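You operate a simulated robot arm through the tools that you are given. There is no shell and no other tool. Be economical: measure what you need, move in short steps, check, and stop when the job is done.

The job below is to be done with a simulated two-armed robot. You get a single attempt, and the scene is never put back.

## Task
Lift the towel bar, fold the towel with both hands and press it flat.
Fine: fold it in half, press with the wooden block and put the block back.

The check looks at the end state, three seconds after you hand in, the way a careful person would. Anything else that was tipped, shoved, dropped, spilled or broken makes it a failure. Flat cloth is picked up by pressing the open fingertips on it (5 to 10 N) and closing them slowly along it; thin cloth reads only 2 to 8 mm in the jaws.

## Robot
Two 7-joint arms with two-finger parallel grippers on one trunk, on a base that drives. Base frame: it is fixed to the floor where the robot stands at the start and does not move with it; the origin is under the middle of the robot, x ahead of it, y to its left, z up. Lengths are in mm, angles in degrees, forces in N, time in s.
The left shoulder is at the start at [70, 133, 1295], the right one opposite. With the tool pointing down near the work surface each hand reaches from about 100 to 620 mm from the robot's upright axis, wherever it stands, measured 20 degrees to its own side. Places, roughly: teal towel [400, -300, 900]; towel bar [500, -300, 900]; towel end of the folding table [500, -300, 800]. Payload 1.57 kg a hand.
The TCP of each hand is the grasp point between the finger pads, 30 mm short of the fingertips. In the tool frame z runs along the fingers and y along their closing line. Largest opening 80 mm; finger width 17, thickness 12; the body of the gripper, 40 by 82 mm, starts 80 mm behind the TCP.
Orientation is that of the tool frame in the base frame, as a unit quaternion [w, x, y, z]. With the fingers straight down and closing along the base's y, the tool's x points along the base's -x, its y along +y and its z along -z.

## Interface
- The arms move only by the tool drive_tool. It takes "left_series", "right_series" or both (then of equal length, played together; a hand with none holds still); each is a list that holds one entry, the list of rows, each a list of 7 numbers: the shift along the tool's x, y, z in mm, then the turn, a rotation vector about the tool's x, y, z in degrees, then the opening, from 0 (shut) to 1 (fully open). In form: [[[tx, ty, tz, rx, ry, rz, hand], ...]]. A call has 1 to 12 rows; each row shifts and turns the commanded pose from where the row before left it, along the tool's axes as they then stand. A row lasts 0.2 s, in which the tool goes at most 50 mm and 8.6 degrees; a call with a longer step from one row to the next is refused whole, and so is a gripper value outside its range. A pose out of reach is approached as far as the arm can. The call stops where the force on the tool passes 40 N (or 10 N more than at its start, if that is more) or the arm is blocked; 0.2 s more then pass. Each finger travels about 153 mm/s and halts on what it meets, pressing with about 30 N; the grip force reading is that of the motor and also rises with nothing between the fingers. The clock runs only during rows and for 0.2 s after the last one: add rows that do not move to give the fingers time. It gives the time, the measured TCP pose, the force on the tool (base axes), the opening and the grip force at its end, in the units of the frame above (readings bear some noise), with the torque about the TCP (base axes, N m) and any sound that the robot's microphone picked up, and new pictures: "views" is both (left out), scene, wrist or none (wrist: the cameras of the hands that moved).
- Cameras (640 x 400 px; columns grow to the right, rows downward): "scene" is now at [121.5, -49, 1527]; the picture's right is [-0.51, -0.86, 0.00], its down [-0.57, 0.34, -0.75] and it looks along [0.64, -0.38, -0.66] (base axes); focal length 214 px, centre (320, 200). "left" rides on the left gripper at [72, 7, -122] in its tool frame; the picture's right is [-0.09, 1.00, 0.00], its down [-0.84, -0.08, -0.54] and it looks along [-0.54, -0.05, 0.84] (tool axes); focal length 238 px, centre (320, 200). "right" rides on the right gripper at [72, -7, -122] in its tool frame; the picture's right is [0.09, 1.00, 0.00], its down [-0.84, 0.08, -0.54] and it looks along [-0.54, 0.05, 0.84] (tool axes); focal length 238 px, centre (320, 200). There is no depth. A picture from a camera that has moved, and an enlarged one, comes with that camera's place and axes in the base frame and with its lens. The place of the scene camera against the robot may be out by one fixed shift of up to 18 mm in any direction.
- move_column(by): slides the trunk up (or, below 0, down) by that many mm; the arms and the scene camera ride with it, the base frame stays. It gives what a move gives, with no picture.
- drive_base(legs): drives the robot by 1 to 6 legs, each [ahead, left, turn to the left] in mm, mm and degrees, along the robot's own axes; the way and the turn of a leg run together, so that a leg with both is an arc; at most 1500 mm and 180 degrees a leg. The arms and the cameras ride along, it lands a little off, and it stops where it bumps. It gives what a move gives, and a new picture of the scene camera.
- head_to(pan, tilt): turns the head with the scene camera to pan (to the left, within 86 degrees either way) and tilt (down, from -29 to 69), counted from straight ahead of the robot. It gives what a move gives, and a new picture of the scene camera.
- enlarge(camera, box): a new picture of the part [left, top, right, bottom] of that camera's present view, enlarged. It takes no simulated time.
- hand_in(): hands the job in; it is judged then, once.

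Work in short steps. Places have to be worked out from the pictures, the camera data and where the tool is seen: move nearer, look again, correct. Check each grasp and each placing, and mend what went wrong. You have 120 turns and 260 pictures in all, those below and enlarged ones among them. Open the grippers and draw the arms clear of the work before you hand the job in, unless the task says otherwise; then end with one line.

The tools are called after "Emit:" as name(argument=value, ...) on one line, values as JSON. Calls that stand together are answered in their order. drive_tool: Moves the arms, as the interface text tells. Its arguments: {"type":"object","properties":{"left_series":{"type":"array","items":{"type":"array","items":{"type":"array","items":{"type":"number"}}}},"right_series":{"type":"array","items":{"type":"array","items":{"type":"array","items":{"type":"number"}}}},"views":{"type":"string","enum":["both","scene","wrist","none"]}},"required":[]} The other tools are called the same way: move_column (by) slides the trunk up or down; drive_base (legs) drives the base; head_to (pan, tilt) turns the head that bears the scene camera; enlarge (camera, box) takes an enlarged picture of a part of a camera's view; hand_in () hands the job in.

At the start:

```text
clock: 0.0
left_tcp_pos: [387.6, -28.3, 1369.4]
left_tool_rot: [0.0, 0.0, 1.0, 0.0]
left_force: [-0.5, -0.4, -0.1]
left_moment: [0.02, 0.01, 0.03]
left_width: 79.9
left_grip_force: 0.1
right_tcp_pos: [325.3, -430.2, 1462.0]
right_tool_rot: [0.0, -0.001, 1.0, -0.001]
right_force: [0.7, -0.4, 0.0]
right_moment: [0.01, 0.04, -0.02]
right_width: 79.8
right_grip_force: 0.0
trunk travel left (down, up): [-868.0, 72.0]
robot x, y, heading: [-0.9, -1.5, -0.0]
head pan, tilt: [-30.7, 41.5]
```

scene: 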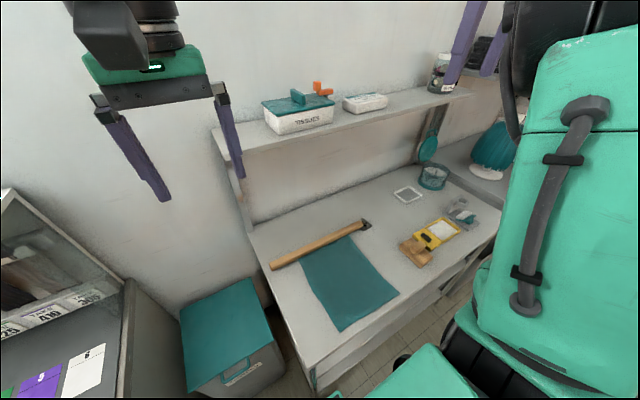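
right: 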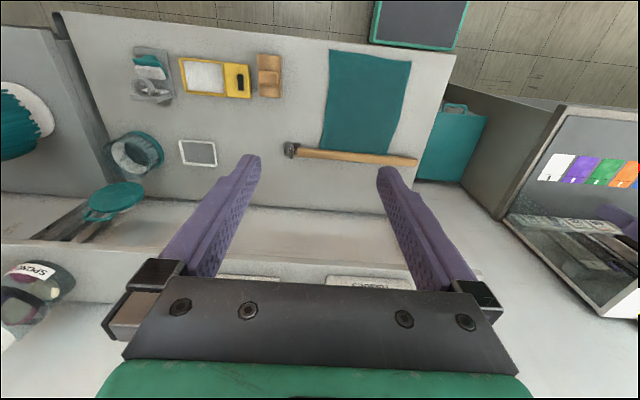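
left: 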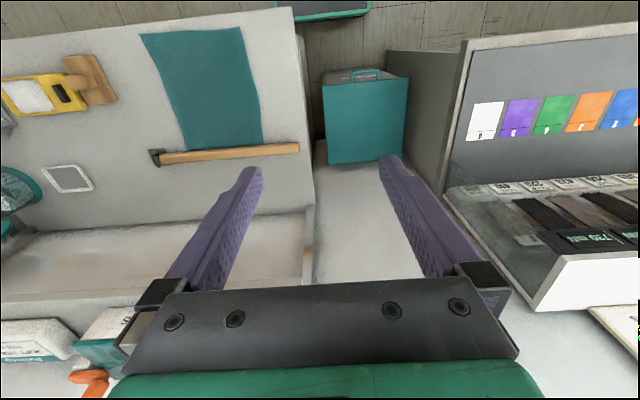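

The pictures show the towel on the table with a wooden bar along its far edge and a wooden block nearby. I enlarge to see details.

Emit:
enlarge(camera="scene", box=[250, 200, 410, 340])

Emit:
enlarge(camera="right", box=[240, 30, 460, 170])

Emit:
enlarge(camera="scene", box=[370, 150, 510, 290])

```text
2.86 times, centred on (330, 270) of scene
camera zoom: at [121.5, -49.0, 1527.0], right [-0.51, -0.86, 0.0], down [-0.57, 0.34, -0.75], along [0.64, -0.38, -0.66], focal length 613 px, centre (291, 0)
```

zoom: 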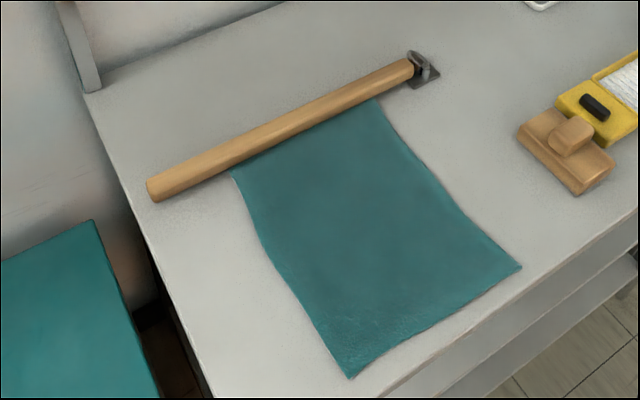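

```text
2.86 times, centred on (350, 100) of right
camera zoom: at [252.0, -435.9, 1583.2], right [-0.09, 1.0, 0.0], down [0.84, 0.08, 0.54], along [0.54, 0.05, -0.84], focal length 681 px, centre (234, 486)
```

zoom: 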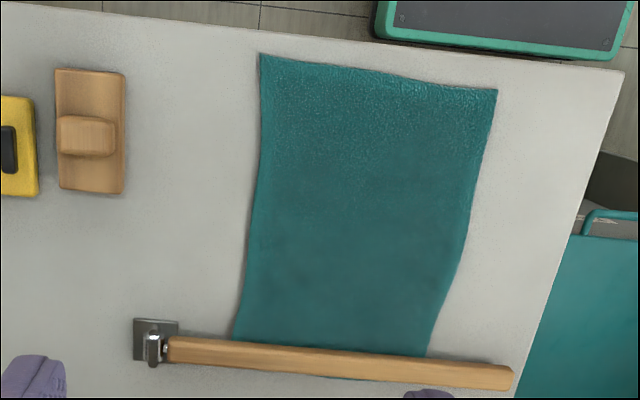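

```text
2.86 times, centred on (440, 220) of scene
camera zoom: at [121.5, -49.0, 1527.0], right [-0.51, -0.86, 0.0], down [-0.57, 0.34, -0.75], along [0.64, -0.38, -0.66], focal length 613 px, centre (-23, 143)
```

zoom: 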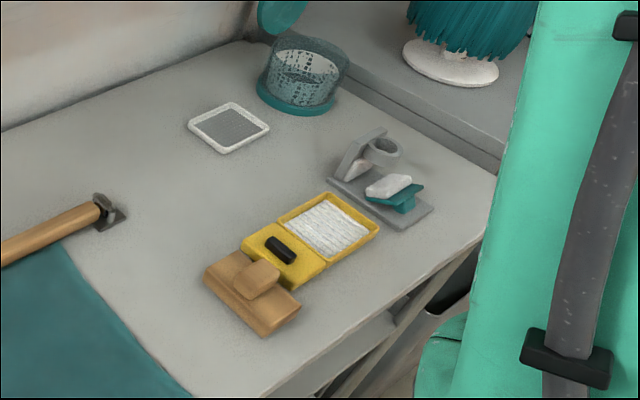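

The bar is hinged at its right end (about [534,-509]) with its free end near [544,-114]; the towel spans about x 258–560, y -204…-440; the block is near [334,-586]. I look right and down to check that the way to the right is clear for the base.

Emit:
head_to(pan=-80, tilt=40)

Emit:
head_to(pan=-30, tilt=65)

```text
clock: 1.2
left_tcp_pos: [389.7, -28.9, 1369.1]
left_tool_rot: [-0.001, 0.001, 1.0, -0.001]
left_force: [0.2, 0.0, 0.7]
left_moment: [0.01, -0.01, 0.02]
left_width: 79.8
left_grip_force: 0.1
right_tcp_pos: [326.3, -430.3, 1462.0]
right_tool_rot: [0.0, 0.0, 1.0, -0.001]
right_force: [0.5, 0.4, -0.6]
right_moment: [0.0, 0.05, 0.02]
right_width: 79.9
right_grip_force: 0.0
trunk travel left (down, up): [-868.0, 72.0]
robot x, y, heading: [0.2, -2.5, 0.1]
head pan, tilt: [-80.0, 40.0]
camera scene: at [64.2, -89.8, 1529.2], right [-0.98, -0.17, 0.0], down [-0.11, 0.63, -0.77], along [0.13, -0.75, -0.64], focal length 214 px, centre (320, 200)
```

scene: 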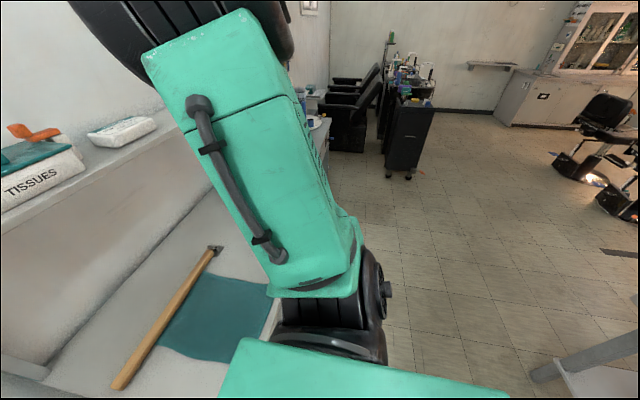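

```text
clock: 2.4
left_tcp_pos: [387.6, -27.1, 1369.2]
left_tool_rot: [0.0, 0.0, 1.0, 0.0]
left_force: [0.4, -0.1, 0.8]
left_moment: [0.02, 0.01, 0.0]
left_width: 79.8
left_grip_force: 0.0
right_tcp_pos: [325.8, -430.4, 1462.5]
right_tool_rot: [0.0, -0.001, 1.0, -0.001]
right_force: [-0.4, 0.0, 0.5]
right_moment: [0.0, 0.0, -0.03]
right_width: 79.9
right_grip_force: 0.1
trunk travel left (down, up): [-868.0, 72.0]
robot x, y, heading: [-2.1, -0.8, -0.0]
head pan, tilt: [-30.0, 65.0]
camera scene: at [101.8, -36.5, 1497.0], right [-0.5, -0.87, 0.0], down [-0.78, 0.45, -0.42], along [0.37, -0.21, -0.91], focal length 214 px, centre (320, 200)
```

scene: 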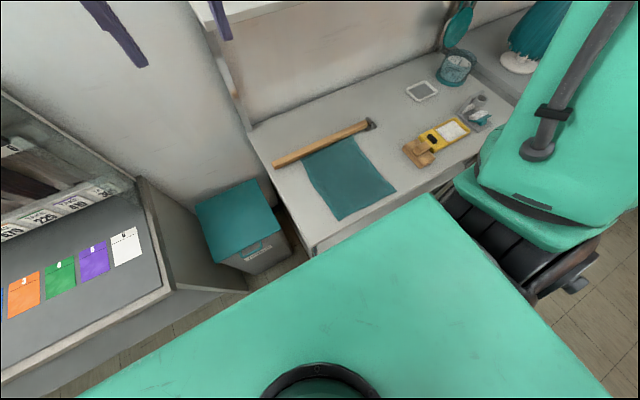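

The floor to the right is free. I drive the base right by 280 mm so the towel lies in front of both arms.

Emit:
drive_base(legs=[[0, -280, 0]])

Emit:
head_to(pan=0, tilt=52)

```text
clock: 4.3
left_tcp_pos: [388.0, -303.9, 1368.5]
left_tool_rot: [0.0, 0.002, 1.0, -0.002]
left_force: [0.4, 0.1, -0.2]
left_moment: [-0.01, 0.03, 0.02]
left_width: 79.9
left_grip_force: 0.1
right_tcp_pos: [324.8, -705.8, 1462.6]
right_tool_rot: [0.001, 0.001, 1.0, -0.003]
right_force: [0.3, -0.4, -0.2]
right_moment: [-0.01, 0.01, 0.0]
right_width: 80.0
right_grip_force: 0.1
trunk travel left (down, up): [-868.0, 72.0]
robot x, y, heading: [1.7, -279.1, -0.1]
head pan, tilt: [-30.0, 65.0]
camera scene: at [101.4, -311.4, 1497.0], right [-0.5, -0.87, 0.0], down [-0.78, 0.45, -0.42], along [0.37, -0.21, -0.91], focal length 214 px, centre (320, 200)
```

scene: 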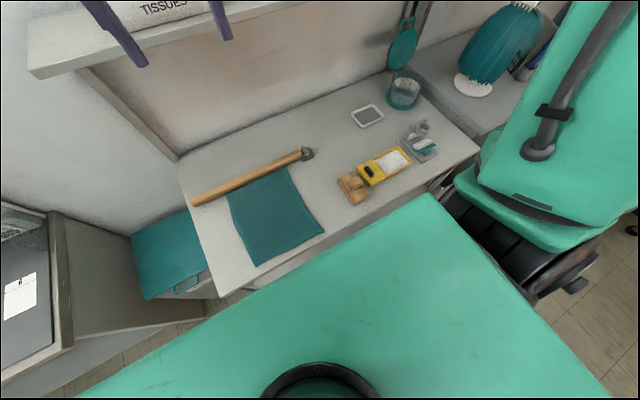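

```text
clock: 5.2
left_tcp_pos: [388.1, -307.9, 1369.2]
left_tool_rot: [0.0, 0.001, 1.0, 0.0]
left_force: [-0.7, -0.4, -0.2]
left_moment: [0.01, 0.05, -0.04]
left_width: 80.1
left_grip_force: 0.0
right_tcp_pos: [324.3, -710.3, 1461.1]
right_tool_rot: [0.001, 0.0, 1.0, -0.001]
right_force: [0.0, -1.0, 0.1]
right_moment: [0.04, -0.01, 0.03]
right_width: 80.1
right_grip_force: 0.1
trunk travel left (down, up): [-868.0, 72.0]
robot x, y, heading: [-2.3, -280.6, -0.1]
head pan, tilt: [0.0, 52.0]
camera scene: at [124.0, -285.9, 1512.4], right [0.0, -1.0, 0.0], down [-0.79, 0.0, -0.62], along [0.62, 0.0, -0.79], focal length 214 px, centre (320, 200)
```

scene: 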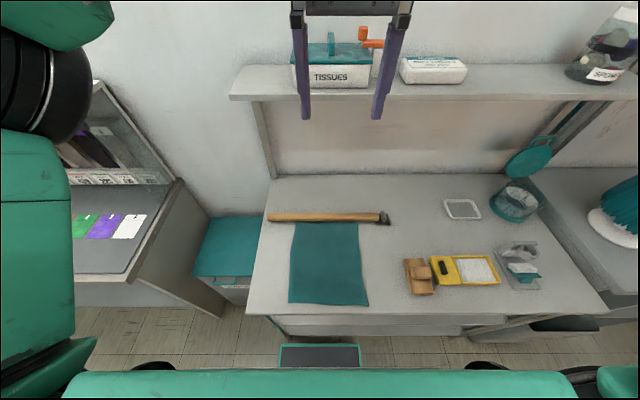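

I enlarge the work area for a better estimate.

Emit:
enlarge(camera="scene", box=[240, 190, 400, 320])

Emit:
enlarge(camera="scene", box=[360, 190, 520, 310])

```text
3.08 times, centred on (320, 255) of scene
camera zoom: at [124.0, -285.9, 1512.4], right [0.0, -1.0, 0.0], down [-0.79, 0.0, -0.62], along [0.62, 0.0, -0.79], focal length 660 px, centre (320, 31)
```

zoom: 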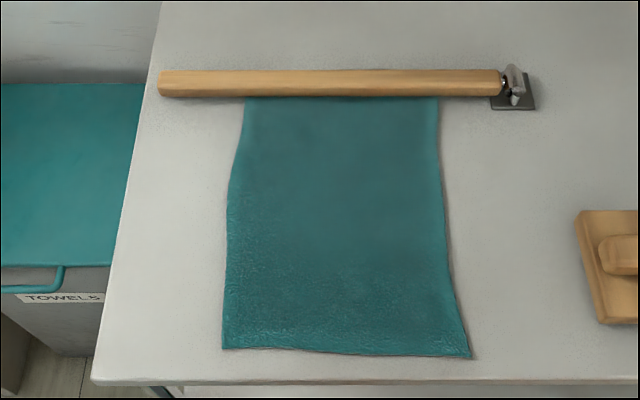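

```text
3.33 times, centred on (440, 250) of scene
camera zoom: at [124.0, -285.9, 1512.4], right [0.0, -1.0, 0.0], down [-0.79, 0.0, -0.62], along [0.62, 0.0, -0.79], focal length 715 px, centre (-80, 33)
```

zoom: 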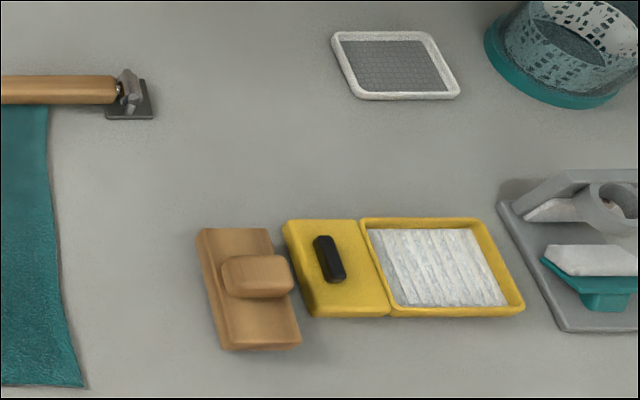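

Estimates now: bar axis x≈550, z≈868, free end y≈-100, hinge y≈-508; towel x 265–~570, y -195…-425; block knob about [344,-580]; table edge x≈240. I bring the left hand down beside the bar's free end, then turn its fingers to close along x.

Emit:
drive_tool(left_series=[[[0, 21, 46, 0, 0, 0, 1], [0, 21, 46, 0, 0, 0, 1], [0, 21, 46, 0, 0, 0, 1], [0, 21, 46, 0, 0, 0, 1], [0, 21, 46, 0, 0, 0, 1], [0, 21, 46, 0, 0, 0, 1], [0, 21, 46, 0, 0, 0, 1], [0, 21, 46, 0, 0, 0, 1]]], views="none")

Emit:
drive_tool(left_series=[[[0, 0, 0, 0, 0, 8.18, 1], [0, 0, 0, 0, 0, 8.18, 1], [0, 0, 0, 0, 0, 8.18, 1], [0, 0, 0, 0, 0, 8.18, 1], [0, 0, 0, 0, 0, 8.18, 1], [0, 0, 0, 0, 0, 8.18, 1], [0, 0, 0, 0, 0, 8.18, 1], [0, 0, 0, 0, 0, 8.18, 1], [0, 0, 0, 0, 0, 8.18, 1], [0, 0, 0, 0, 0, 8.18, 1], [0, 0, 0, 0, 0, 8.2, 1], [0, 0, 0, 0, 0, 0, 1]]])

```text
refused: row 1 steps farther than a row can; nothing moved
```

```text
clock: 7.8
left_tcp_pos: [389.2, -306.9, 1369.4]
left_tool_rot: [0.001, 0.708, 0.706, 0.0]
left_force: [0.4, 0.2, 0.5]
left_moment: [-0.01, 0.01, -0.01]
left_width: 80.1
left_grip_force: 0.1
right_tcp_pos: [324.1, -708.7, 1461.2]
right_tool_rot: [0.002, 0.001, 1.0, -0.001]
right_force: [-0.1, 0.4, 0.5]
right_moment: [0.0, -0.01, 0.02]
right_width: 80.2
right_grip_force: 0.0
trunk travel left (down, up): [-868.0, 72.0]
robot x, y, heading: [-1.0, -279.9, -0.1]
head pan, tilt: [0.0, 52.0]
camera scene: at [124.1, -284.8, 1512.4], right [0.0, -1.0, 0.0], down [-0.79, 0.0, -0.62], along [0.62, 0.0, -0.79], focal length 214 px, centre (320, 200)
camera left: at [395.7, -235.6, 1491.0], right [1.0, -0.1, 0.0], down [-0.08, -0.84, 0.54], along [-0.05, -0.54, -0.84], focal length 238 px, centre (320, 200)
```

scene: 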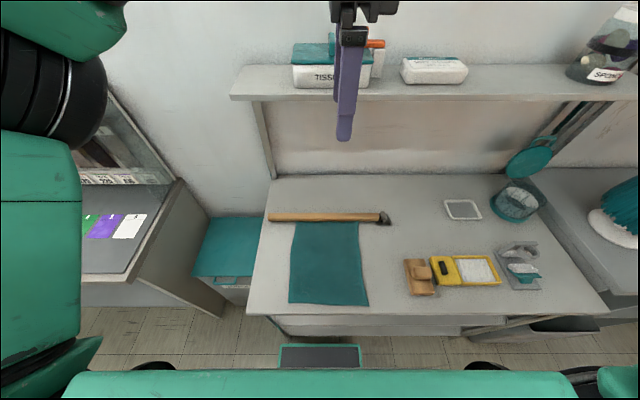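
left: 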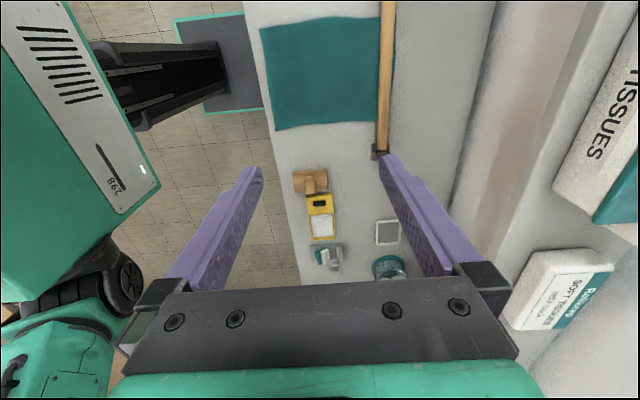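

Now the tool's x is base +y, y is base +x. From the left camera the bar's x ≈ 545. I go left and down.

Emit:
drive_tool(left_series=[[[20, 0, 45, 0, 0, 0, 1], [20, 0, 45, 0, 0, 0, 1], [20, 0, 45, 0, 0, 0, 1], [20, 0, 45, 0, 0, 0, 1], [20, 0, 45, 0, 0, 0, 1], [20, 0, 45, 0, 0, 0, 1], [20, 0, 45, 0, 0, 0, 1], [20, 0, 45, 0, 0, 0, 1], [0, 35, 0, 0, 0, 0, 1], [0, 35, 0, 0, 0, 0, 1], [0, 35, 0, 0, 0, 0, 1], [0, 35, 0, 0, 0, 0, 1]]])

```text
clock: 10.4
left_tcp_pos: [529.6, -147.3, 1008.3]
left_tool_rot: [0.0, 0.708, 0.707, -0.001]
left_force: [0.6, 0.3, -0.2]
left_moment: [0.02, -0.01, -0.02]
left_width: 79.9
left_grip_force: 0.1
right_tcp_pos: [326.2, -709.6, 1461.0]
right_tool_rot: [0.0, 0.0, 1.0, -0.001]
right_force: [0.0, -0.6, -0.2]
right_moment: [0.03, 0.0, -0.01]
right_width: 80.1
right_grip_force: 0.1
trunk travel left (down, up): [-868.0, 72.0]
robot x, y, heading: [0.1, -282.0, -0.2]
head pan, tilt: [0.0, 52.0]
camera scene: at [125.6, -285.6, 1512.3], right [0.0, -1.0, 0.0], down [-0.79, 0.0, -0.61], along [0.61, 0.0, -0.79], focal length 214 px, centre (320, 200)
camera left: at [536.9, -76.0, 1131.4], right [1.0, -0.09, 0.0], down [-0.08, -0.84, 0.54], along [-0.05, -0.54, -0.84], focal length 238 px, centre (320, 200)
```

scene: 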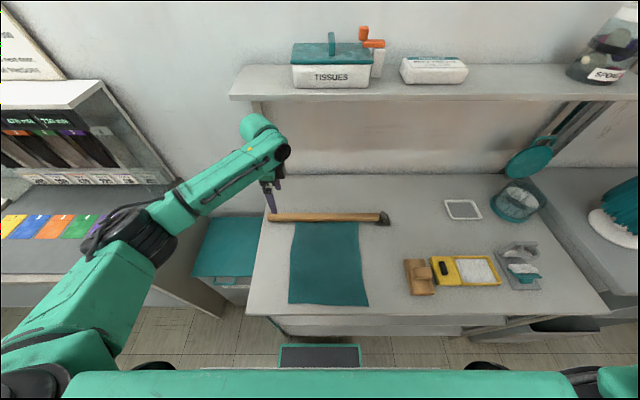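
left: 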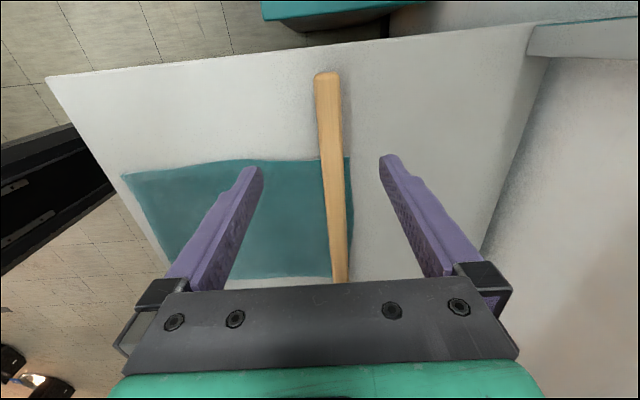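

Bar axis here x≈541, end y≈-97, towel's left edge y≈-190 and x 268–566. I centre over the bar and go down to z≈887.

Emit:
drive_tool(left_series=[[[0, 11, 40, 0, 0, 0, 1], [0, 0, 40, 0, 0, 0, 1], [0, 0, 30, 0, 0, 0, 1], [0, 0, 11, 0, 0, 0, 1], [0, 0, 0, 0, 0, 0, 1]]], views="wrist")

```text
clock: 11.7
left_tcp_pos: [540.1, -148.6, 886.7]
left_tool_rot: [0.0, 0.708, 0.707, 0.0]
left_force: [-0.4, -0.3, 0.4]
left_moment: [-0.03, 0.02, -0.01]
left_width: 79.8
left_grip_force: 0.0
right_tcp_pos: [325.0, -708.7, 1461.5]
right_tool_rot: [-0.001, 0.001, 1.0, 0.0]
right_force: [1.0, 0.6, 0.6]
right_moment: [-0.01, -0.01, 0.01]
right_width: 79.9
right_grip_force: 0.0
trunk travel left (down, up): [-868.0, 72.0]
robot x, y, heading: [-1.1, -278.7, -0.0]
head pan, tilt: [0.0, 52.0]
camera left: at [547.5, -76.4, 1009.3], right [1.0, -0.09, 0.0], down [-0.08, -0.84, 0.54], along [-0.05, -0.54, -0.84], focal length 238 px, centre (320, 200)
```

left: 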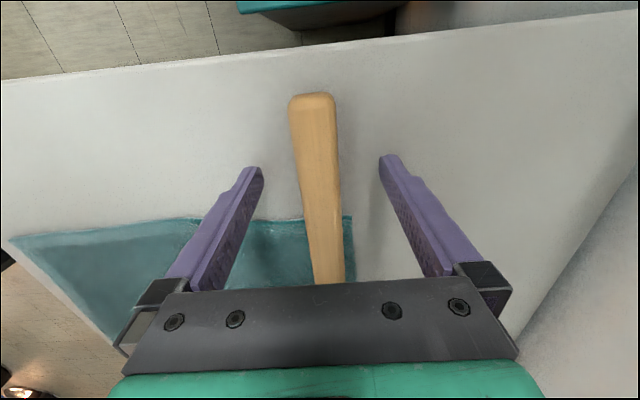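

Bar is between the fingers. I close and lift slightly to test.

Emit:
drive_tool(left_series=[[[0, 0, 3, 0, 0, 0, 0.6], [0, 0, 0, 0, 0, 0, 0.3], [0, 0, 0, 0, 0, 0, 0.15], [0, 0, 0, 0, 0, 0, 0.15], [0, 0, -10, 0, 0, 0, 0.15], [0, 0, -10, 0, 0, 0, 0.15], [0, 0, -10, 0, 0, 0, 0.15]]], views="wrist")

```text
clock: 13.2
left_tcp_pos: [539.5, -149.1, 916.0]
left_tool_rot: [0.0, 0.708, 0.706, 0.0]
left_force: [-0.9, -0.9, -3.5]
left_moment: [0.94, -0.07, -0.01]
left_width: 21.8
left_grip_force: 34.4
right_tcp_pos: [324.7, -710.0, 1462.2]
right_tool_rot: [-0.001, 0.0, 1.0, 0.0]
right_force: [-0.6, 0.3, 0.2]
right_moment: [-0.02, 0.0, -0.01]
right_width: 80.1
right_grip_force: 0.1
trunk travel left (down, up): [-868.0, 72.0]
robot x, y, heading: [4.6, -273.8, -0.2]
head pan, tilt: [0.0, 52.0]
camera left: at [547.0, -77.5, 1037.0], right [1.0, -0.09, 0.0], down [-0.08, -0.84, 0.54], along [-0.05, -0.54, -0.84], focal length 238 px, centre (320, 200)
```

left: 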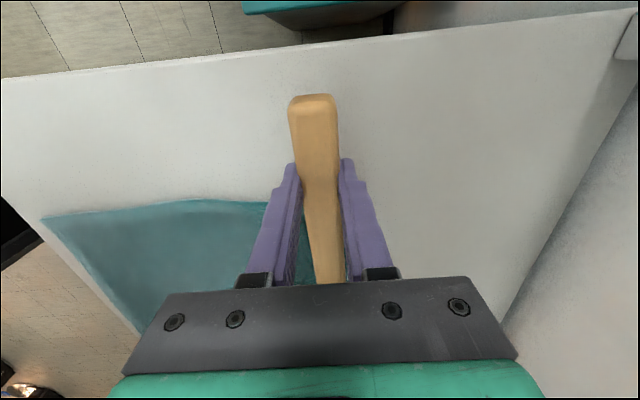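

Grip holds (22 mm) and the bar is lifting about its hinge. I follow the arc around the hinge, letting the bar pivot between the pads.

Emit:
drive_tool(left_series=[[[-7, 0, -36.3, 0, 0, 0, 0.15], [-10.6, 0, -35.4, 0, 0, 0, 0.15], [-14.2, 0, -34.1, 0, 0, 0, 0.15], [-17.7, 0, -32.4, 0, 0, 0, 0.15], [-21, 0, -30.4, 0, 0, 0, 0.15], [-24.1, 0, -28, 0, 0, 0, 0.15]]])

```text
clock: 14.7
left_tcp_pos: [538.6, -244.0, 1112.2]
left_tool_rot: [0.0, 0.707, 0.707, 0.0]
left_force: [-0.7, -1.4, 0.7]
left_moment: [0.02, 0.01, -0.01]
left_width: 11.9
left_grip_force: 0.0
right_tcp_pos: [324.5, -711.2, 1461.2]
right_tool_rot: [0.001, 0.0, 1.0, -0.001]
right_force: [-0.3, -0.3, 0.0]
right_moment: [0.01, 0.02, -0.02]
right_width: 80.1
right_grip_force: 0.0
trunk travel left (down, up): [-868.0, 72.0]
robot x, y, heading: [-0.1, -278.2, -0.3]
head pan, tilt: [0.0, 52.0]
camera scene: at [123.6, -286.0, 1512.4], right [0.0, -1.0, 0.0], down [-0.79, 0.0, -0.62], along [0.62, 0.0, -0.79], focal length 214 px, centre (320, 200)
camera left: at [547.0, -171.8, 1234.4], right [1.0, -0.09, 0.0], down [-0.08, -0.84, 0.54], along [-0.05, -0.54, -0.84], focal length 238 px, centre (320, 200)
```

scene: 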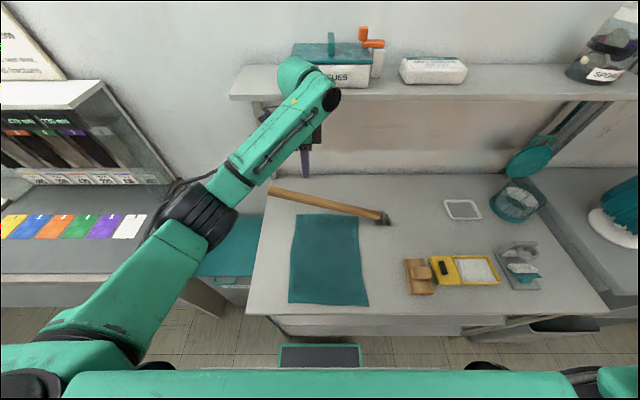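
left: 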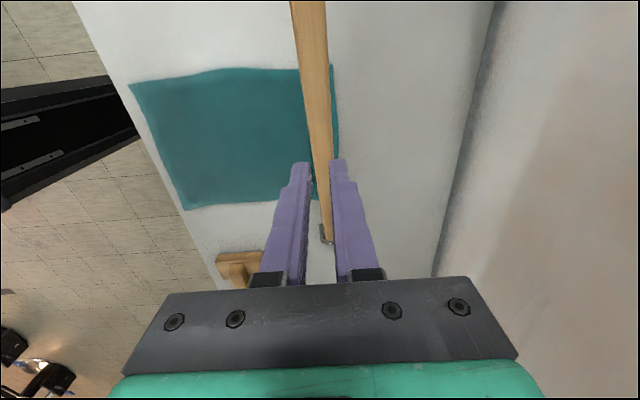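

The bar slipped from the pads but appears to hang partly raised. I check whether it stays.

Emit:
drive_tool(left_series=[[[0, 0, 0, 0, 0, 0, 0.15], [0, 0, 0, 0, 0, 0, 0.15], [0, 0, 0, 0, 0, 0, 0.15]]])

```text
clock: 15.4
left_tcp_pos: [539.6, -242.6, 1110.5]
left_tool_rot: [0.0, 0.707, 0.707, 0.0]
left_force: [0.0, -0.5, 0.8]
left_moment: [0.05, 0.0, 0.0]
left_width: 12.1
left_grip_force: 0.0
right_tcp_pos: [324.8, -709.1, 1462.4]
right_tool_rot: [0.0, 0.0, 1.0, -0.001]
right_force: [0.1, -0.2, 0.0]
right_moment: [-0.01, 0.01, 0.02]
right_width: 79.9
right_grip_force: 0.1
trunk travel left (down, up): [-868.0, 72.0]
robot x, y, heading: [-2.7, -275.0, 0.2]
head pan, tilt: [0.0, 52.0]
camera scene: at [124.1, -284.9, 1512.4], right [0.0, -1.0, 0.0], down [-0.79, 0.0, -0.62], along [0.62, 0.0, -0.79], focal length 214 px, centre (320, 200)
camera left: at [547.4, -170.7, 1233.8], right [1.0, -0.09, 0.0], down [-0.08, -0.84, 0.54], along [-0.05, -0.54, -0.84], focal length 238 px, centre (320, 200)
```

scene: 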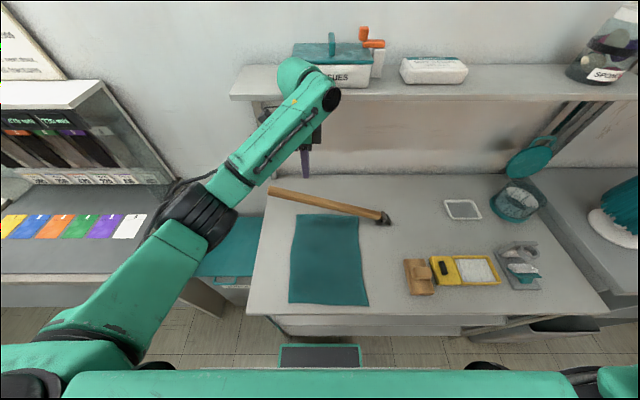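
left: 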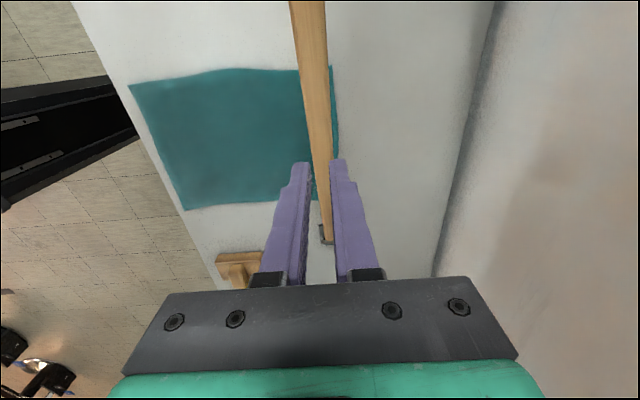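

The hinge has enough friction that the bar stays at about 25°. I'll push it up from below with the right hand, fingers shut and pointing forward; first the left hand retreats and the right tilts 60°.

Emit:
drive_tool(left_series=[[[0, -40, 0, 0, 0, 0, 0.15], [0, -40, 0, 0, 0, 0, 0.15], [0, -40, 0, 0, 0, 0, 0.5], [0, -40, 0, 0, 0, 0, 1], [30, -20, 0, 0, 0, 0, 1], [40, 0, 0, 0, 0, 0, 1], [40, 0, 0, 0, 0, 0, 1], [40, 0, 0, 0, 0, 0, 1]]], right_series=[[[0, 0, 0, 0, -8.57, 0, 0], [0, 0, 0, 0, -8.57, 0, 0], [0, 0, 0, 0, -8.57, 0, 0], [0, 0, 0, 0, -8.57, 0, 0], [0, 0, 0, 0, -8.57, 0, 0], [0, 0, 0, 0, -8.57, 0, 0], [0, 0, 0, 0, -8.58, 0, 0], [0, 0, 0, 0, 0, 0, 0]]], views="scene")

Emit:
drive_tool(right_series=[[[21.75, 37.4, 12.5, 0, 0, 0, 0], [21.75, 37.4, 12.5, 0, 0, 0, 0], [21.75, 37.4, 12.5, 0, 0, 0, 0], [21.75, 37.4, 12.5, 0, 0, 0, 0], [21.75, 37.4, 12.5, 0, 0, 0, 0], [21.75, 37.4, 12.5, 0, 0, 0, 0], [21.75, 37.4, 12.5, 0, 0, 0, 0], [21.75, 37.4, 12.5, 0, 0, 0, 0], [21.75, 37.4, 12.5, 0, 0, 0, 0], [21.75, 37.4, 12.5, 0, 0, 0, 0], [21.75, 37.4, 12.5, 0, 0, 0, 0], [21.75, 37.4, 12.5, 0, 0, 0, 0]]])

```text
clock: 17.2
left_tcp_pos: [357.3, -91.4, 1111.0]
left_tool_rot: [0.001, 0.708, 0.706, 0.0]
left_force: [0.9, 0.2, 0.6]
left_moment: [0.01, 0.03, 0.04]
left_width: 80.1
left_grip_force: 0.1
right_tcp_pos: [322.3, -706.8, 1461.8]
right_tool_rot: [0.501, -0.001, 0.866, -0.002]
right_force: [0.0, 0.1, -0.5]
right_moment: [-0.01, -0.02, -0.01]
right_width: 0.2
right_grip_force: 21.3
trunk travel left (down, up): [-868.0, 72.0]
robot x, y, heading: [-0.4, -278.0, -0.3]
head pan, tilt: [0.0, 52.0]
camera scene: at [122.5, -282.6, 1512.6], right [0.0, -1.0, 0.0], down [-0.79, 0.0, -0.62], along [0.62, 0.0, -0.79], focal length 214 px, centre (320, 200)
```

scene: 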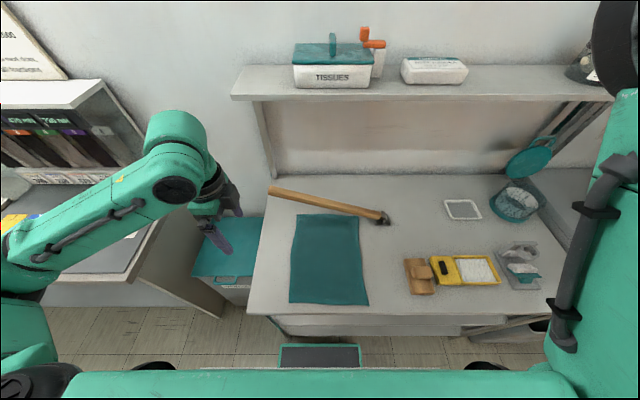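

```text
clock: 19.9
left_tcp_pos: [358.9, -93.1, 1111.6]
left_tool_rot: [0.0, 0.708, 0.707, -0.001]
left_force: [-0.1, -0.7, 0.3]
left_moment: [-0.01, -0.01, 0.0]
left_width: 80.0
left_grip_force: 0.0
right_tcp_pos: [332.9, -674.8, 1361.1]
right_tool_rot: [0.5, -0.001, 0.866, 0.0]
right_force: [0.1, 0.3, -0.8]
right_moment: [0.01, 0.0, 0.0]
right_width: 0.2
right_grip_force: 21.4
right hand out of reach, approached as far as the arm can: row 2, 3, 4, 5, 6, 7, 8, 9, 10, 11, 12
trunk travel left (down, up): [-868.0, 72.0]
robot x, y, heading: [1.7, -279.4, 0.1]
head pan, tilt: [0.0, 52.0]
camera scene: at [124.8, -284.9, 1512.4], right [0.0, -1.0, 0.0], down [-0.79, 0.0, -0.62], along [0.62, 0.0, -0.79], focal length 214 px, centre (320, 200)
camera right: at [188.7, -680.6, 1359.6], right [-0.05, 1.0, -0.08], down [-0.05, 0.08, 1.0], along [1.0, 0.05, 0.05], focal length 238 px, centre (320, 200)
```

scene: 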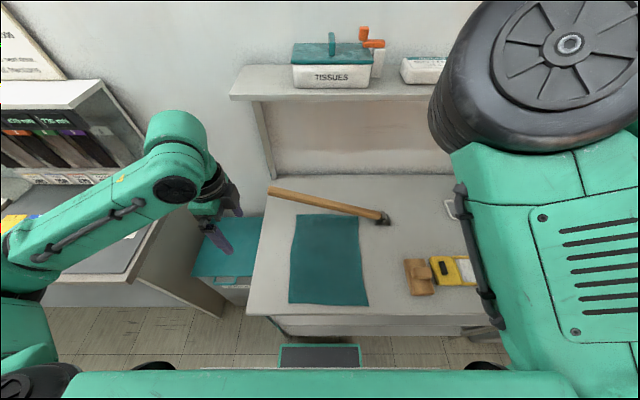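
right: 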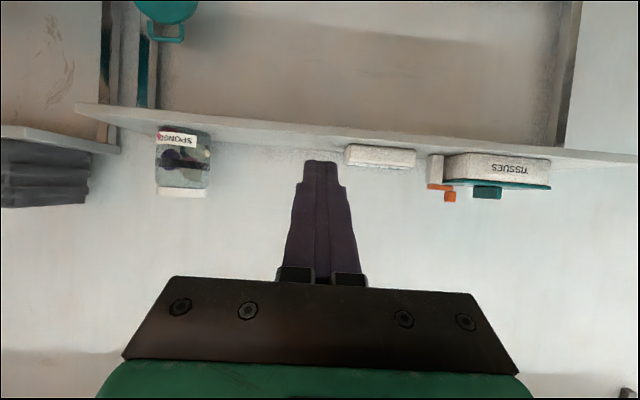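

The tilted pose is too close to the trunk to reach; I move the right hand forward and see where the command stands.

Emit:
drive_tool(right_series=[[[-20, 0, 34.8, 0, 0, 0, 0], [-20, 0, 34.8, 0, 0, 0, 0], [-20, 0, 34.8, 0, 0, 0, 0]]], views="none")

```text
clock: 20.6
left_tcp_pos: [360.2, -92.6, 1110.9]
left_tool_rot: [0.0, 0.708, 0.706, 0.0]
left_force: [0.3, 0.1, 0.3]
left_moment: [0.03, -0.03, 0.0]
left_width: 80.3
left_grip_force: 0.1
right_tcp_pos: [451.3, -674.3, 1361.9]
right_tool_rot: [0.501, 0.0, 0.865, 0.0]
right_force: [0.2, 0.4, -0.4]
right_moment: [0.0, 0.0, 0.01]
right_width: 0.0
right_grip_force: 21.7
trunk travel left (down, up): [-868.0, 72.0]
robot x, y, heading: [-2.0, -279.5, -0.0]
head pan, tilt: [0.0, 52.0]
```

It tracks from the measured pose. Now down to z≈960 at x≈450.

Emit:
drive_tool(right_series=[[[39.2, 0, 22.5, 0, 0, 0, 0], [39.2, 0, 22.5, 0, 0, 0, 0], [39.2, 0, 22.5, 0, 0, 0, 0], [39.2, 0, 22.5, 0, 0, 0, 0], [39.2, 0, 22.5, 0, 0, 0, 0], [39.2, 0, 22.5, 0, 0, 0, 0], [39.2, 0, 22.5, 0, 0, 0, 0], [39.2, 0, 22.5, 0, 0, 0, 0]]], views="scene")

```text
clock: 22.4
left_tcp_pos: [359.3, -93.4, 1110.8]
left_tool_rot: [0.0, 0.708, 0.707, 0.0]
left_force: [0.1, -0.2, 0.7]
left_moment: [0.02, 0.0, 0.0]
left_width: 80.2
left_grip_force: 0.0
right_tcp_pos: [448.8, -691.0, 1001.3]
right_tool_rot: [0.501, -0.001, 0.866, -0.001]
right_force: [-0.3, -0.3, -0.3]
right_moment: [-0.02, -0.02, 0.01]
right_width: 0.0
right_grip_force: 21.3
right hand out of reach, approached as far as the arm can: row 4
trunk travel left (down, up): [-868.0, 72.0]
robot x, y, heading: [0.3, -279.3, -0.1]
head pan, tilt: [0.0, 52.0]
camera scene: at [124.4, -286.2, 1512.4], right [0.0, -1.0, 0.0], down [-0.79, 0.0, -0.62], along [0.62, 0.0, -0.79], focal length 214 px, centre (320, 200)
```

scene: 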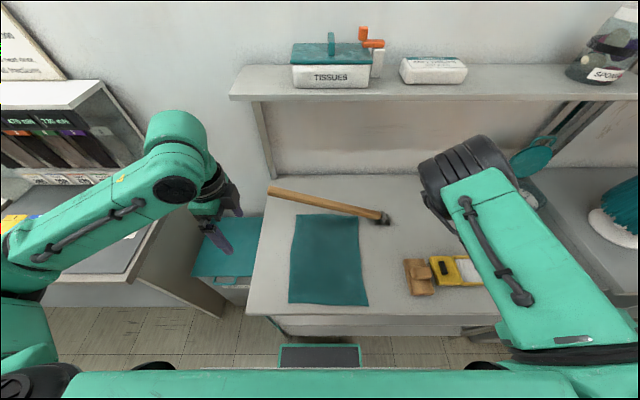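

Now slide left in front of the bar's plane at x≈449.

Emit:
drive_tool(right_series=[[[0, 45, 0, 0, 0, 0, 0], [0, 45, 0, 0, 0, 0, 0], [0, 45, 0, 0, 0, 0, 0], [0, 45, 0, 0, 0, 0, 0], [0, 45, 0, 0, 0, 0, 0], [0, 45, 0, 0, 0, 0, 0], [0, 45, 0, 0, 0, 0, 0], [0, 45, 0, 0, 0, 0, 0], [0, 45, 0, 0, 0, 0, 0]]])

```text
clock: 24.4
left_tcp_pos: [358.8, -91.4, 1110.9]
left_tool_rot: [0.0, 0.708, 0.707, 0.0]
left_force: [0.4, -0.4, 0.6]
left_moment: [0.0, 0.02, 0.02]
left_width: 79.8
left_grip_force: 0.0
right_tcp_pos: [461.5, -618.5, 1085.8]
right_tool_rot: [0.499, -0.001, 0.867, 0.0]
right_force: [-0.5, -0.6, -0.2]
right_moment: [0.02, -0.02, -0.01]
right_width: 0.2
right_grip_force: 21.3
right hand out of reach, approached as far as the arm can: row 1, 2, 3, 4, 5, 6, 7, 8, 9
trunk travel left (down, up): [-868.0, 72.0]
robot x, y, heading: [0.2, -273.6, -0.1]
head pan, tilt: [0.0, 52.0]
camera scene: at [124.0, -284.4, 1512.4], right [0.0, -1.0, 0.0], down [-0.79, 0.0, -0.62], along [0.62, 0.0, -0.79], focal length 214 px, centre (320, 200)
camera right: at [318.4, -624.9, 1084.7], right [-0.05, 1.0, -0.08], down [-0.05, 0.08, 1.0], along [1.0, 0.05, 0.05], focal length 238 px, centre (320, 200)
```

scene: 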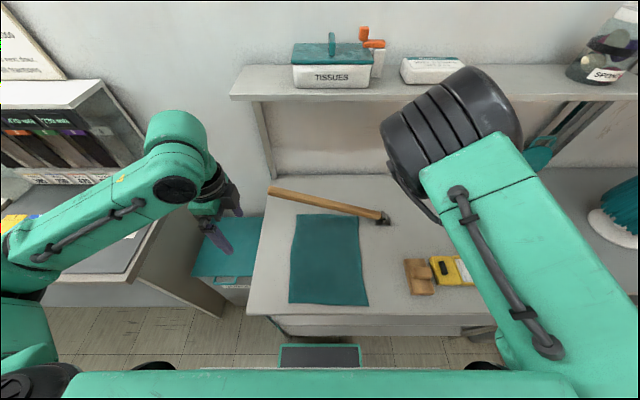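
right: 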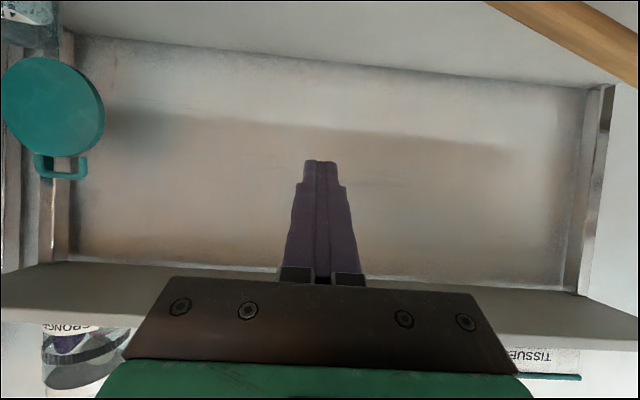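

The right arm is too cramped in that pose. Better plan: left hand pointing to the right (−y), straddling the bar with open fingers, pushing the bar up with its palm. I withdraw the right hand upward and tilt the left tool by −75°.

Emit:
drive_tool(left_series=[[[0, 0, 0, 0, -8.33, 0, 1], [0, 0, 0, 0, -8.33, 0, 1], [0, 0, 0, 0, -8.33, 0, 1], [0, 0, 0, 0, -8.33, 0, 1], [0, 0, 0, 0, -8.33, 0, 1], [0, 0, 0, 0, -8.33, 0, 1], [0, 0, 0, 0, -8.33, 0, 1], [0, 0, 0, 0, -8.33, 0, 1], [0, 0, 0, 0, -8.36, 0, 1]]], right_series=[[[-35, -20, -20, 0, 0, 0, 0], [-35, -20, -20, 0, 0, 0, 0], [-35, -20, -20, 0, 0, 0, 0], [-35, -20, -20, 0, 0, 0, 0], [-35, -20, -20, 0, 0, 0, 0], [-35, -20, -20, 0, 0, 0, 0], [-35, 0, -20, 0, 0, 0, 0], [-35, 0, -20, 0, 0, 0, 0], [0, 0, 0, 0, 0, 0, 0]]])

```text
clock: 26.4
left_tcp_pos: [361.0, -91.6, 1111.4]
left_tool_rot: [0.431, 0.561, 0.561, -0.43]
left_force: [-0.1, -0.7, -0.4]
left_moment: [-0.02, 0.01, 0.01]
left_width: 79.6
left_grip_force: 0.1
right_tcp_pos: [463.6, -736.4, 1406.9]
right_tool_rot: [0.501, 0.0, 0.866, -0.002]
right_force: [0.1, 0.2, 0.6]
right_moment: [0.01, 0.02, -0.02]
right_width: 0.1
right_grip_force: 21.0
trunk travel left (down, up): [-868.0, 72.0]
robot x, y, heading: [-0.5, -276.9, 0.1]
head pan, tilt: [0.0, 52.0]
camera scene: at [124.9, -284.5, 1512.4], right [0.0, -1.0, 0.0], down [-0.79, 0.0, -0.62], along [0.62, 0.0, -0.79], focal length 214 px, centre (320, 200)
camera right: at [319.9, -743.4, 1406.6], right [-0.05, 1.0, -0.08], down [-0.05, 0.08, 1.0], along [1.0, 0.05, 0.05], focal length 238 px, centre (320, 200)
camera left: at [367.5, 44.3, 1073.2], right [1.0, -0.02, 0.09], down [-0.08, 0.31, 0.95], along [-0.05, -0.95, 0.31], focal length 238 px, centre (320, 200)
```

scene: 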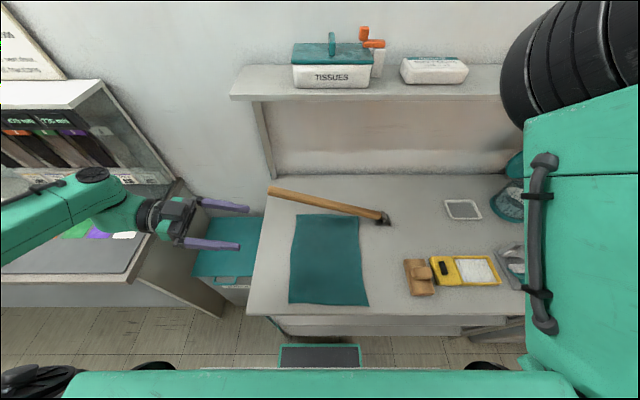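
right: 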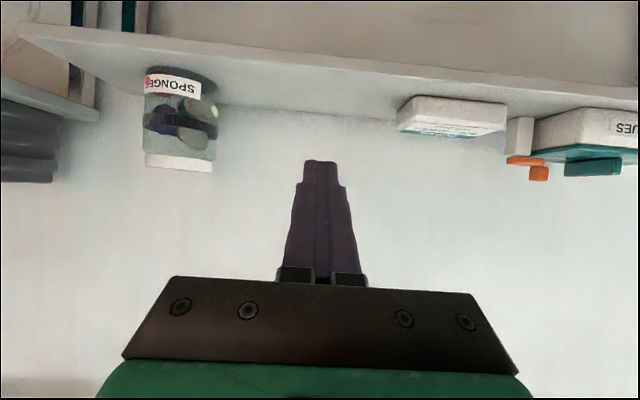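
left: 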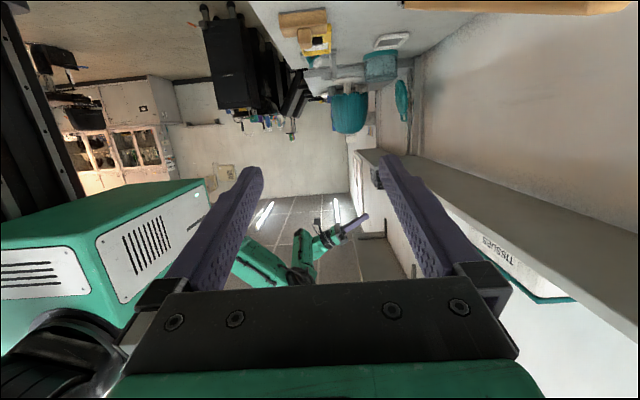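

The left hand points right as planned. I move it to x≈541 and down to z≈961, left of the bar's end, then look.

Emit:
drive_tool(left_series=[[[0, 45, 0, 0, 0, 0, 1], [0, 45, 0, 0, 0, 0, 1], [0, 45, 0, 0, 0, 0, 1], [0, 45, 0, 0, 0, 0, 1], [36.2, 0, 9.75, 0, 0, 0, 1], [36.2, 0, 9.75, 0, 0, 0, 1], [36.2, 0, 9.75, 0, 0, 0, 1], [36.2, 0, 9.75, 0, 0, 0, 1]]])

```text
clock: 28.2
left_tcp_pos: [514.0, -96.9, 981.6]
left_tool_rot: [0.431, 0.562, 0.56, -0.43]
left_force: [0.0, 0.1, 0.2]
left_moment: [0.02, -0.02, 0.04]
left_width: 80.2
left_grip_force: 0.1
left hand out of reach, approached as far as the arm can: row 7, 8
right_tcp_pos: [460.6, -737.2, 1408.6]
right_tool_rot: [0.501, -0.001, 0.865, -0.001]
right_force: [0.2, 0.8, 0.3]
right_moment: [-0.03, 0.0, -0.01]
right_width: 0.0
right_grip_force: 22.0
trunk travel left (down, up): [-868.0, 72.0]
robot x, y, heading: [-0.9, -279.5, -0.0]
head pan, tilt: [0.0, 52.0]
camera scene: at [123.1, -283.4, 1512.6], right [0.0, -1.0, 0.0], down [-0.79, 0.0, -0.62], along [0.62, 0.0, -0.79], focal length 214 px, centre (320, 200)
camera left: at [522.5, 39.2, 943.6], right [1.0, -0.03, 0.09], down [-0.08, 0.31, 0.95], along [-0.05, -0.95, 0.3], focal length 238 px, centre (320, 200)
```

scene: 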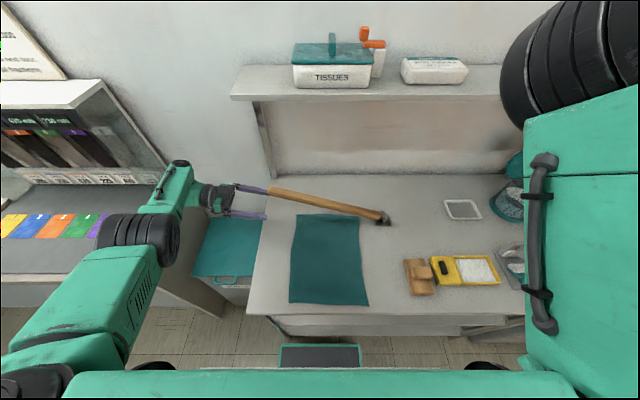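
left: 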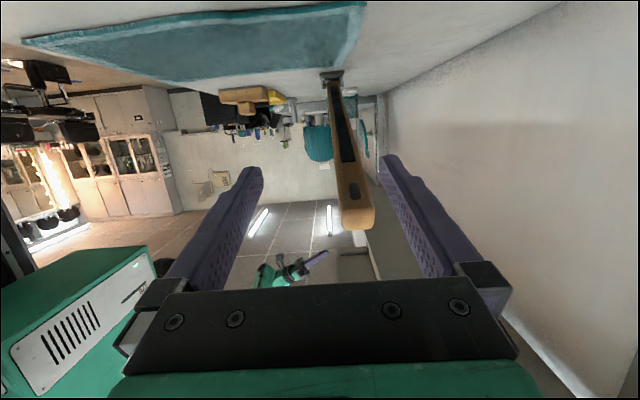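

Bar end is at about [541,-148,1027]; the hand lags in x (514). Moving right brings it into reach, so I shift −y with +x correction, still beneath the bar.

Emit:
drive_tool(left_series=[[[-7.8, 0, 29, 0, 0, 0, 1], [-7.8, 14, 29, 0, 0, 0, 1], [0, 14, 0, 0, 0, 0, 1], [0, 0, 0, 0, 0, 0, 1]]], views="wrist")

```text
clock: 29.2
left_tcp_pos: [537.2, -159.0, 980.0]
left_tool_rot: [0.43, 0.561, 0.561, -0.431]
left_force: [-0.1, -0.8, 0.2]
left_moment: [0.0, -0.04, 0.04]
left_width: 79.8
left_grip_force: 0.1
left hand out of reach, approached as far as the arm can: row 3
right_tcp_pos: [463.2, -738.4, 1406.8]
right_tool_rot: [0.499, 0.0, 0.866, -0.001]
right_force: [0.1, 0.3, 0.0]
right_moment: [-0.02, -0.01, 0.01]
right_width: 0.3
right_grip_force: 21.0
trunk travel left (down, up): [-868.0, 72.0]
robot x, y, heading: [-1.6, -278.6, -0.2]
head pan, tilt: [0.0, 52.0]
camera left: at [544.3, -22.0, 943.0], right [1.0, -0.02, 0.09], down [-0.08, 0.31, 0.95], along [-0.05, -0.95, 0.3], focal length 238 px, centre (320, 200)
```

left: 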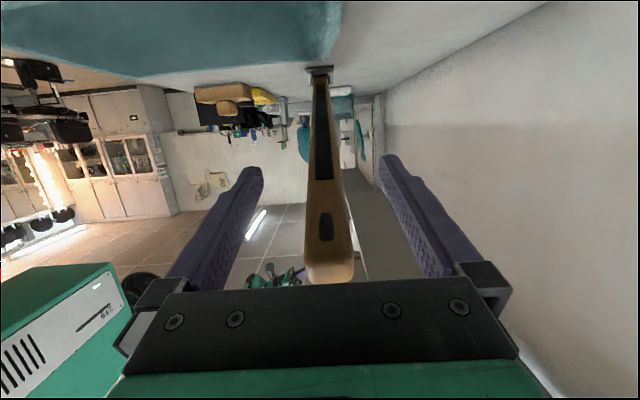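

Well aligned. I lower 40 mm so the palm passes beneath the bar's end, then go 100 mm right.

Emit:
drive_tool(left_series=[[[38.6, 0, 10.4, 0, 0, 0, 1], [-9.1, 2, 33.8, 0, 0, 0, 1], [-9.1, 0, 33.8, 0, 0, 0, 1], [-9.1, 0, 33.8, 0, 0, 0, 1], [0, 0, 0, 0, 0, 0, 1]]])

```text
clock: 30.0
left_tcp_pos: [524.6, -194.5, 958.9]
left_tool_rot: [0.43, 0.563, 0.563, -0.425]
left_force: [0.7, 0.0, -0.3]
left_moment: [-0.02, 0.02, 0.0]
left_width: 79.9
left_grip_force: 0.0
left hand out of reach, approached as far as the arm can: row 1, 3
right_tcp_pos: [462.5, -734.6, 1409.5]
right_tool_rot: [0.5, -0.002, 0.866, -0.001]
right_force: [-0.1, 0.9, 0.1]
right_moment: [-0.02, 0.03, 0.01]
right_width: 0.3
right_grip_force: 21.2
trunk travel left (down, up): [-868.0, 72.0]
robot x, y, heading: [-0.7, -284.3, 0.0]
head pan, tilt: [0.0, 52.0]
stopped in row 3 (left hand): the force on the tool passed its limit (the readings are from after the stop); the commanded pose is now the measured one
camera scene: at [121.7, -281.1, 1512.6], right [0.0, -1.0, 0.0], down [-0.79, 0.0, -0.62], along [0.62, 0.0, -0.79], focal length 214 px, centre (320, 200)
camera left: at [531.3, -58.4, 922.6], right [1.0, -0.02, 0.09], down [-0.08, 0.3, 0.95], along [-0.05, -0.95, 0.29], focal length 238 px, centre (320, 200)
```

scene: 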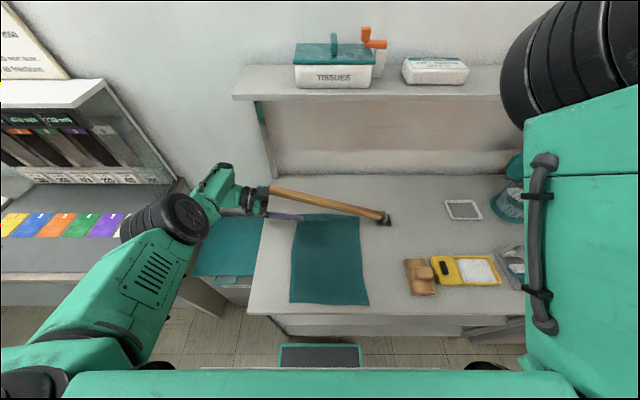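
left: 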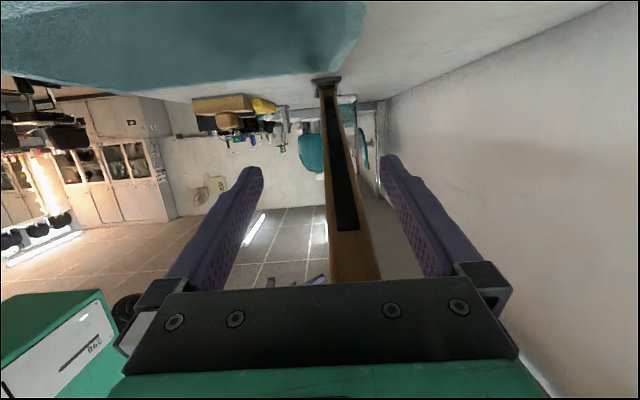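

The left hand stopped on a force limit that is gone now. I enlarge to see what it touched.

Emit:
enlarge(camera="scene", box=[100, 130, 320, 270])

```text
2.86 times, centred on (210, 200) of scene
camera zoom: at [121.7, -281.1, 1512.6], right [0.0, -1.0, 0.0], down [-0.79, 0.0, -0.62], along [0.62, 0.0, -0.79], focal length 613 px, centre (634, 200)
```

zoom: 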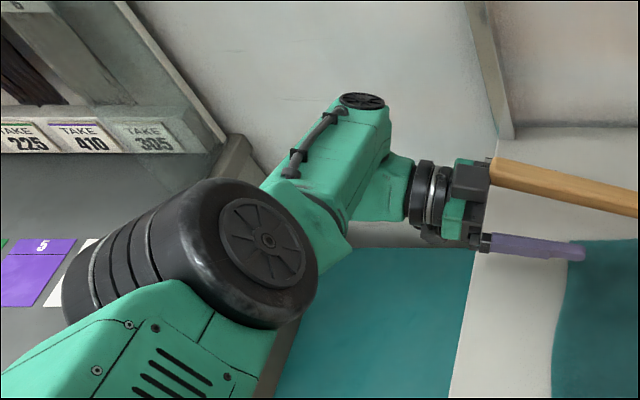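

The bar's end touches the finger base, and this pose is at the edge of reach. I'll instead re-grip near the bar's end with the tool leaning −30° and turn the tool along with the bar. First retreat, rise and turn.

Emit:
drive_tool(left_series=[[[10.4, -10, -38.6, 0, 0, 0, 1], [10.4, -10, -38.6, 0, 0, 0, 1], [-38.6, 0, -10.4, 0, 0, 0, 1], [-38.6, 0, -10.4, 0, 0, 0, 1], [-38.6, 0, -10.4, 0, 0, 0, 1], [-38.6, 0, -10.4, 0, 0, 0, 1], [0, 0, 0, 0, 9, 0, 1]]], views="scene")

```text
refused: row 7 steps farther than a row can; nothing moved
```

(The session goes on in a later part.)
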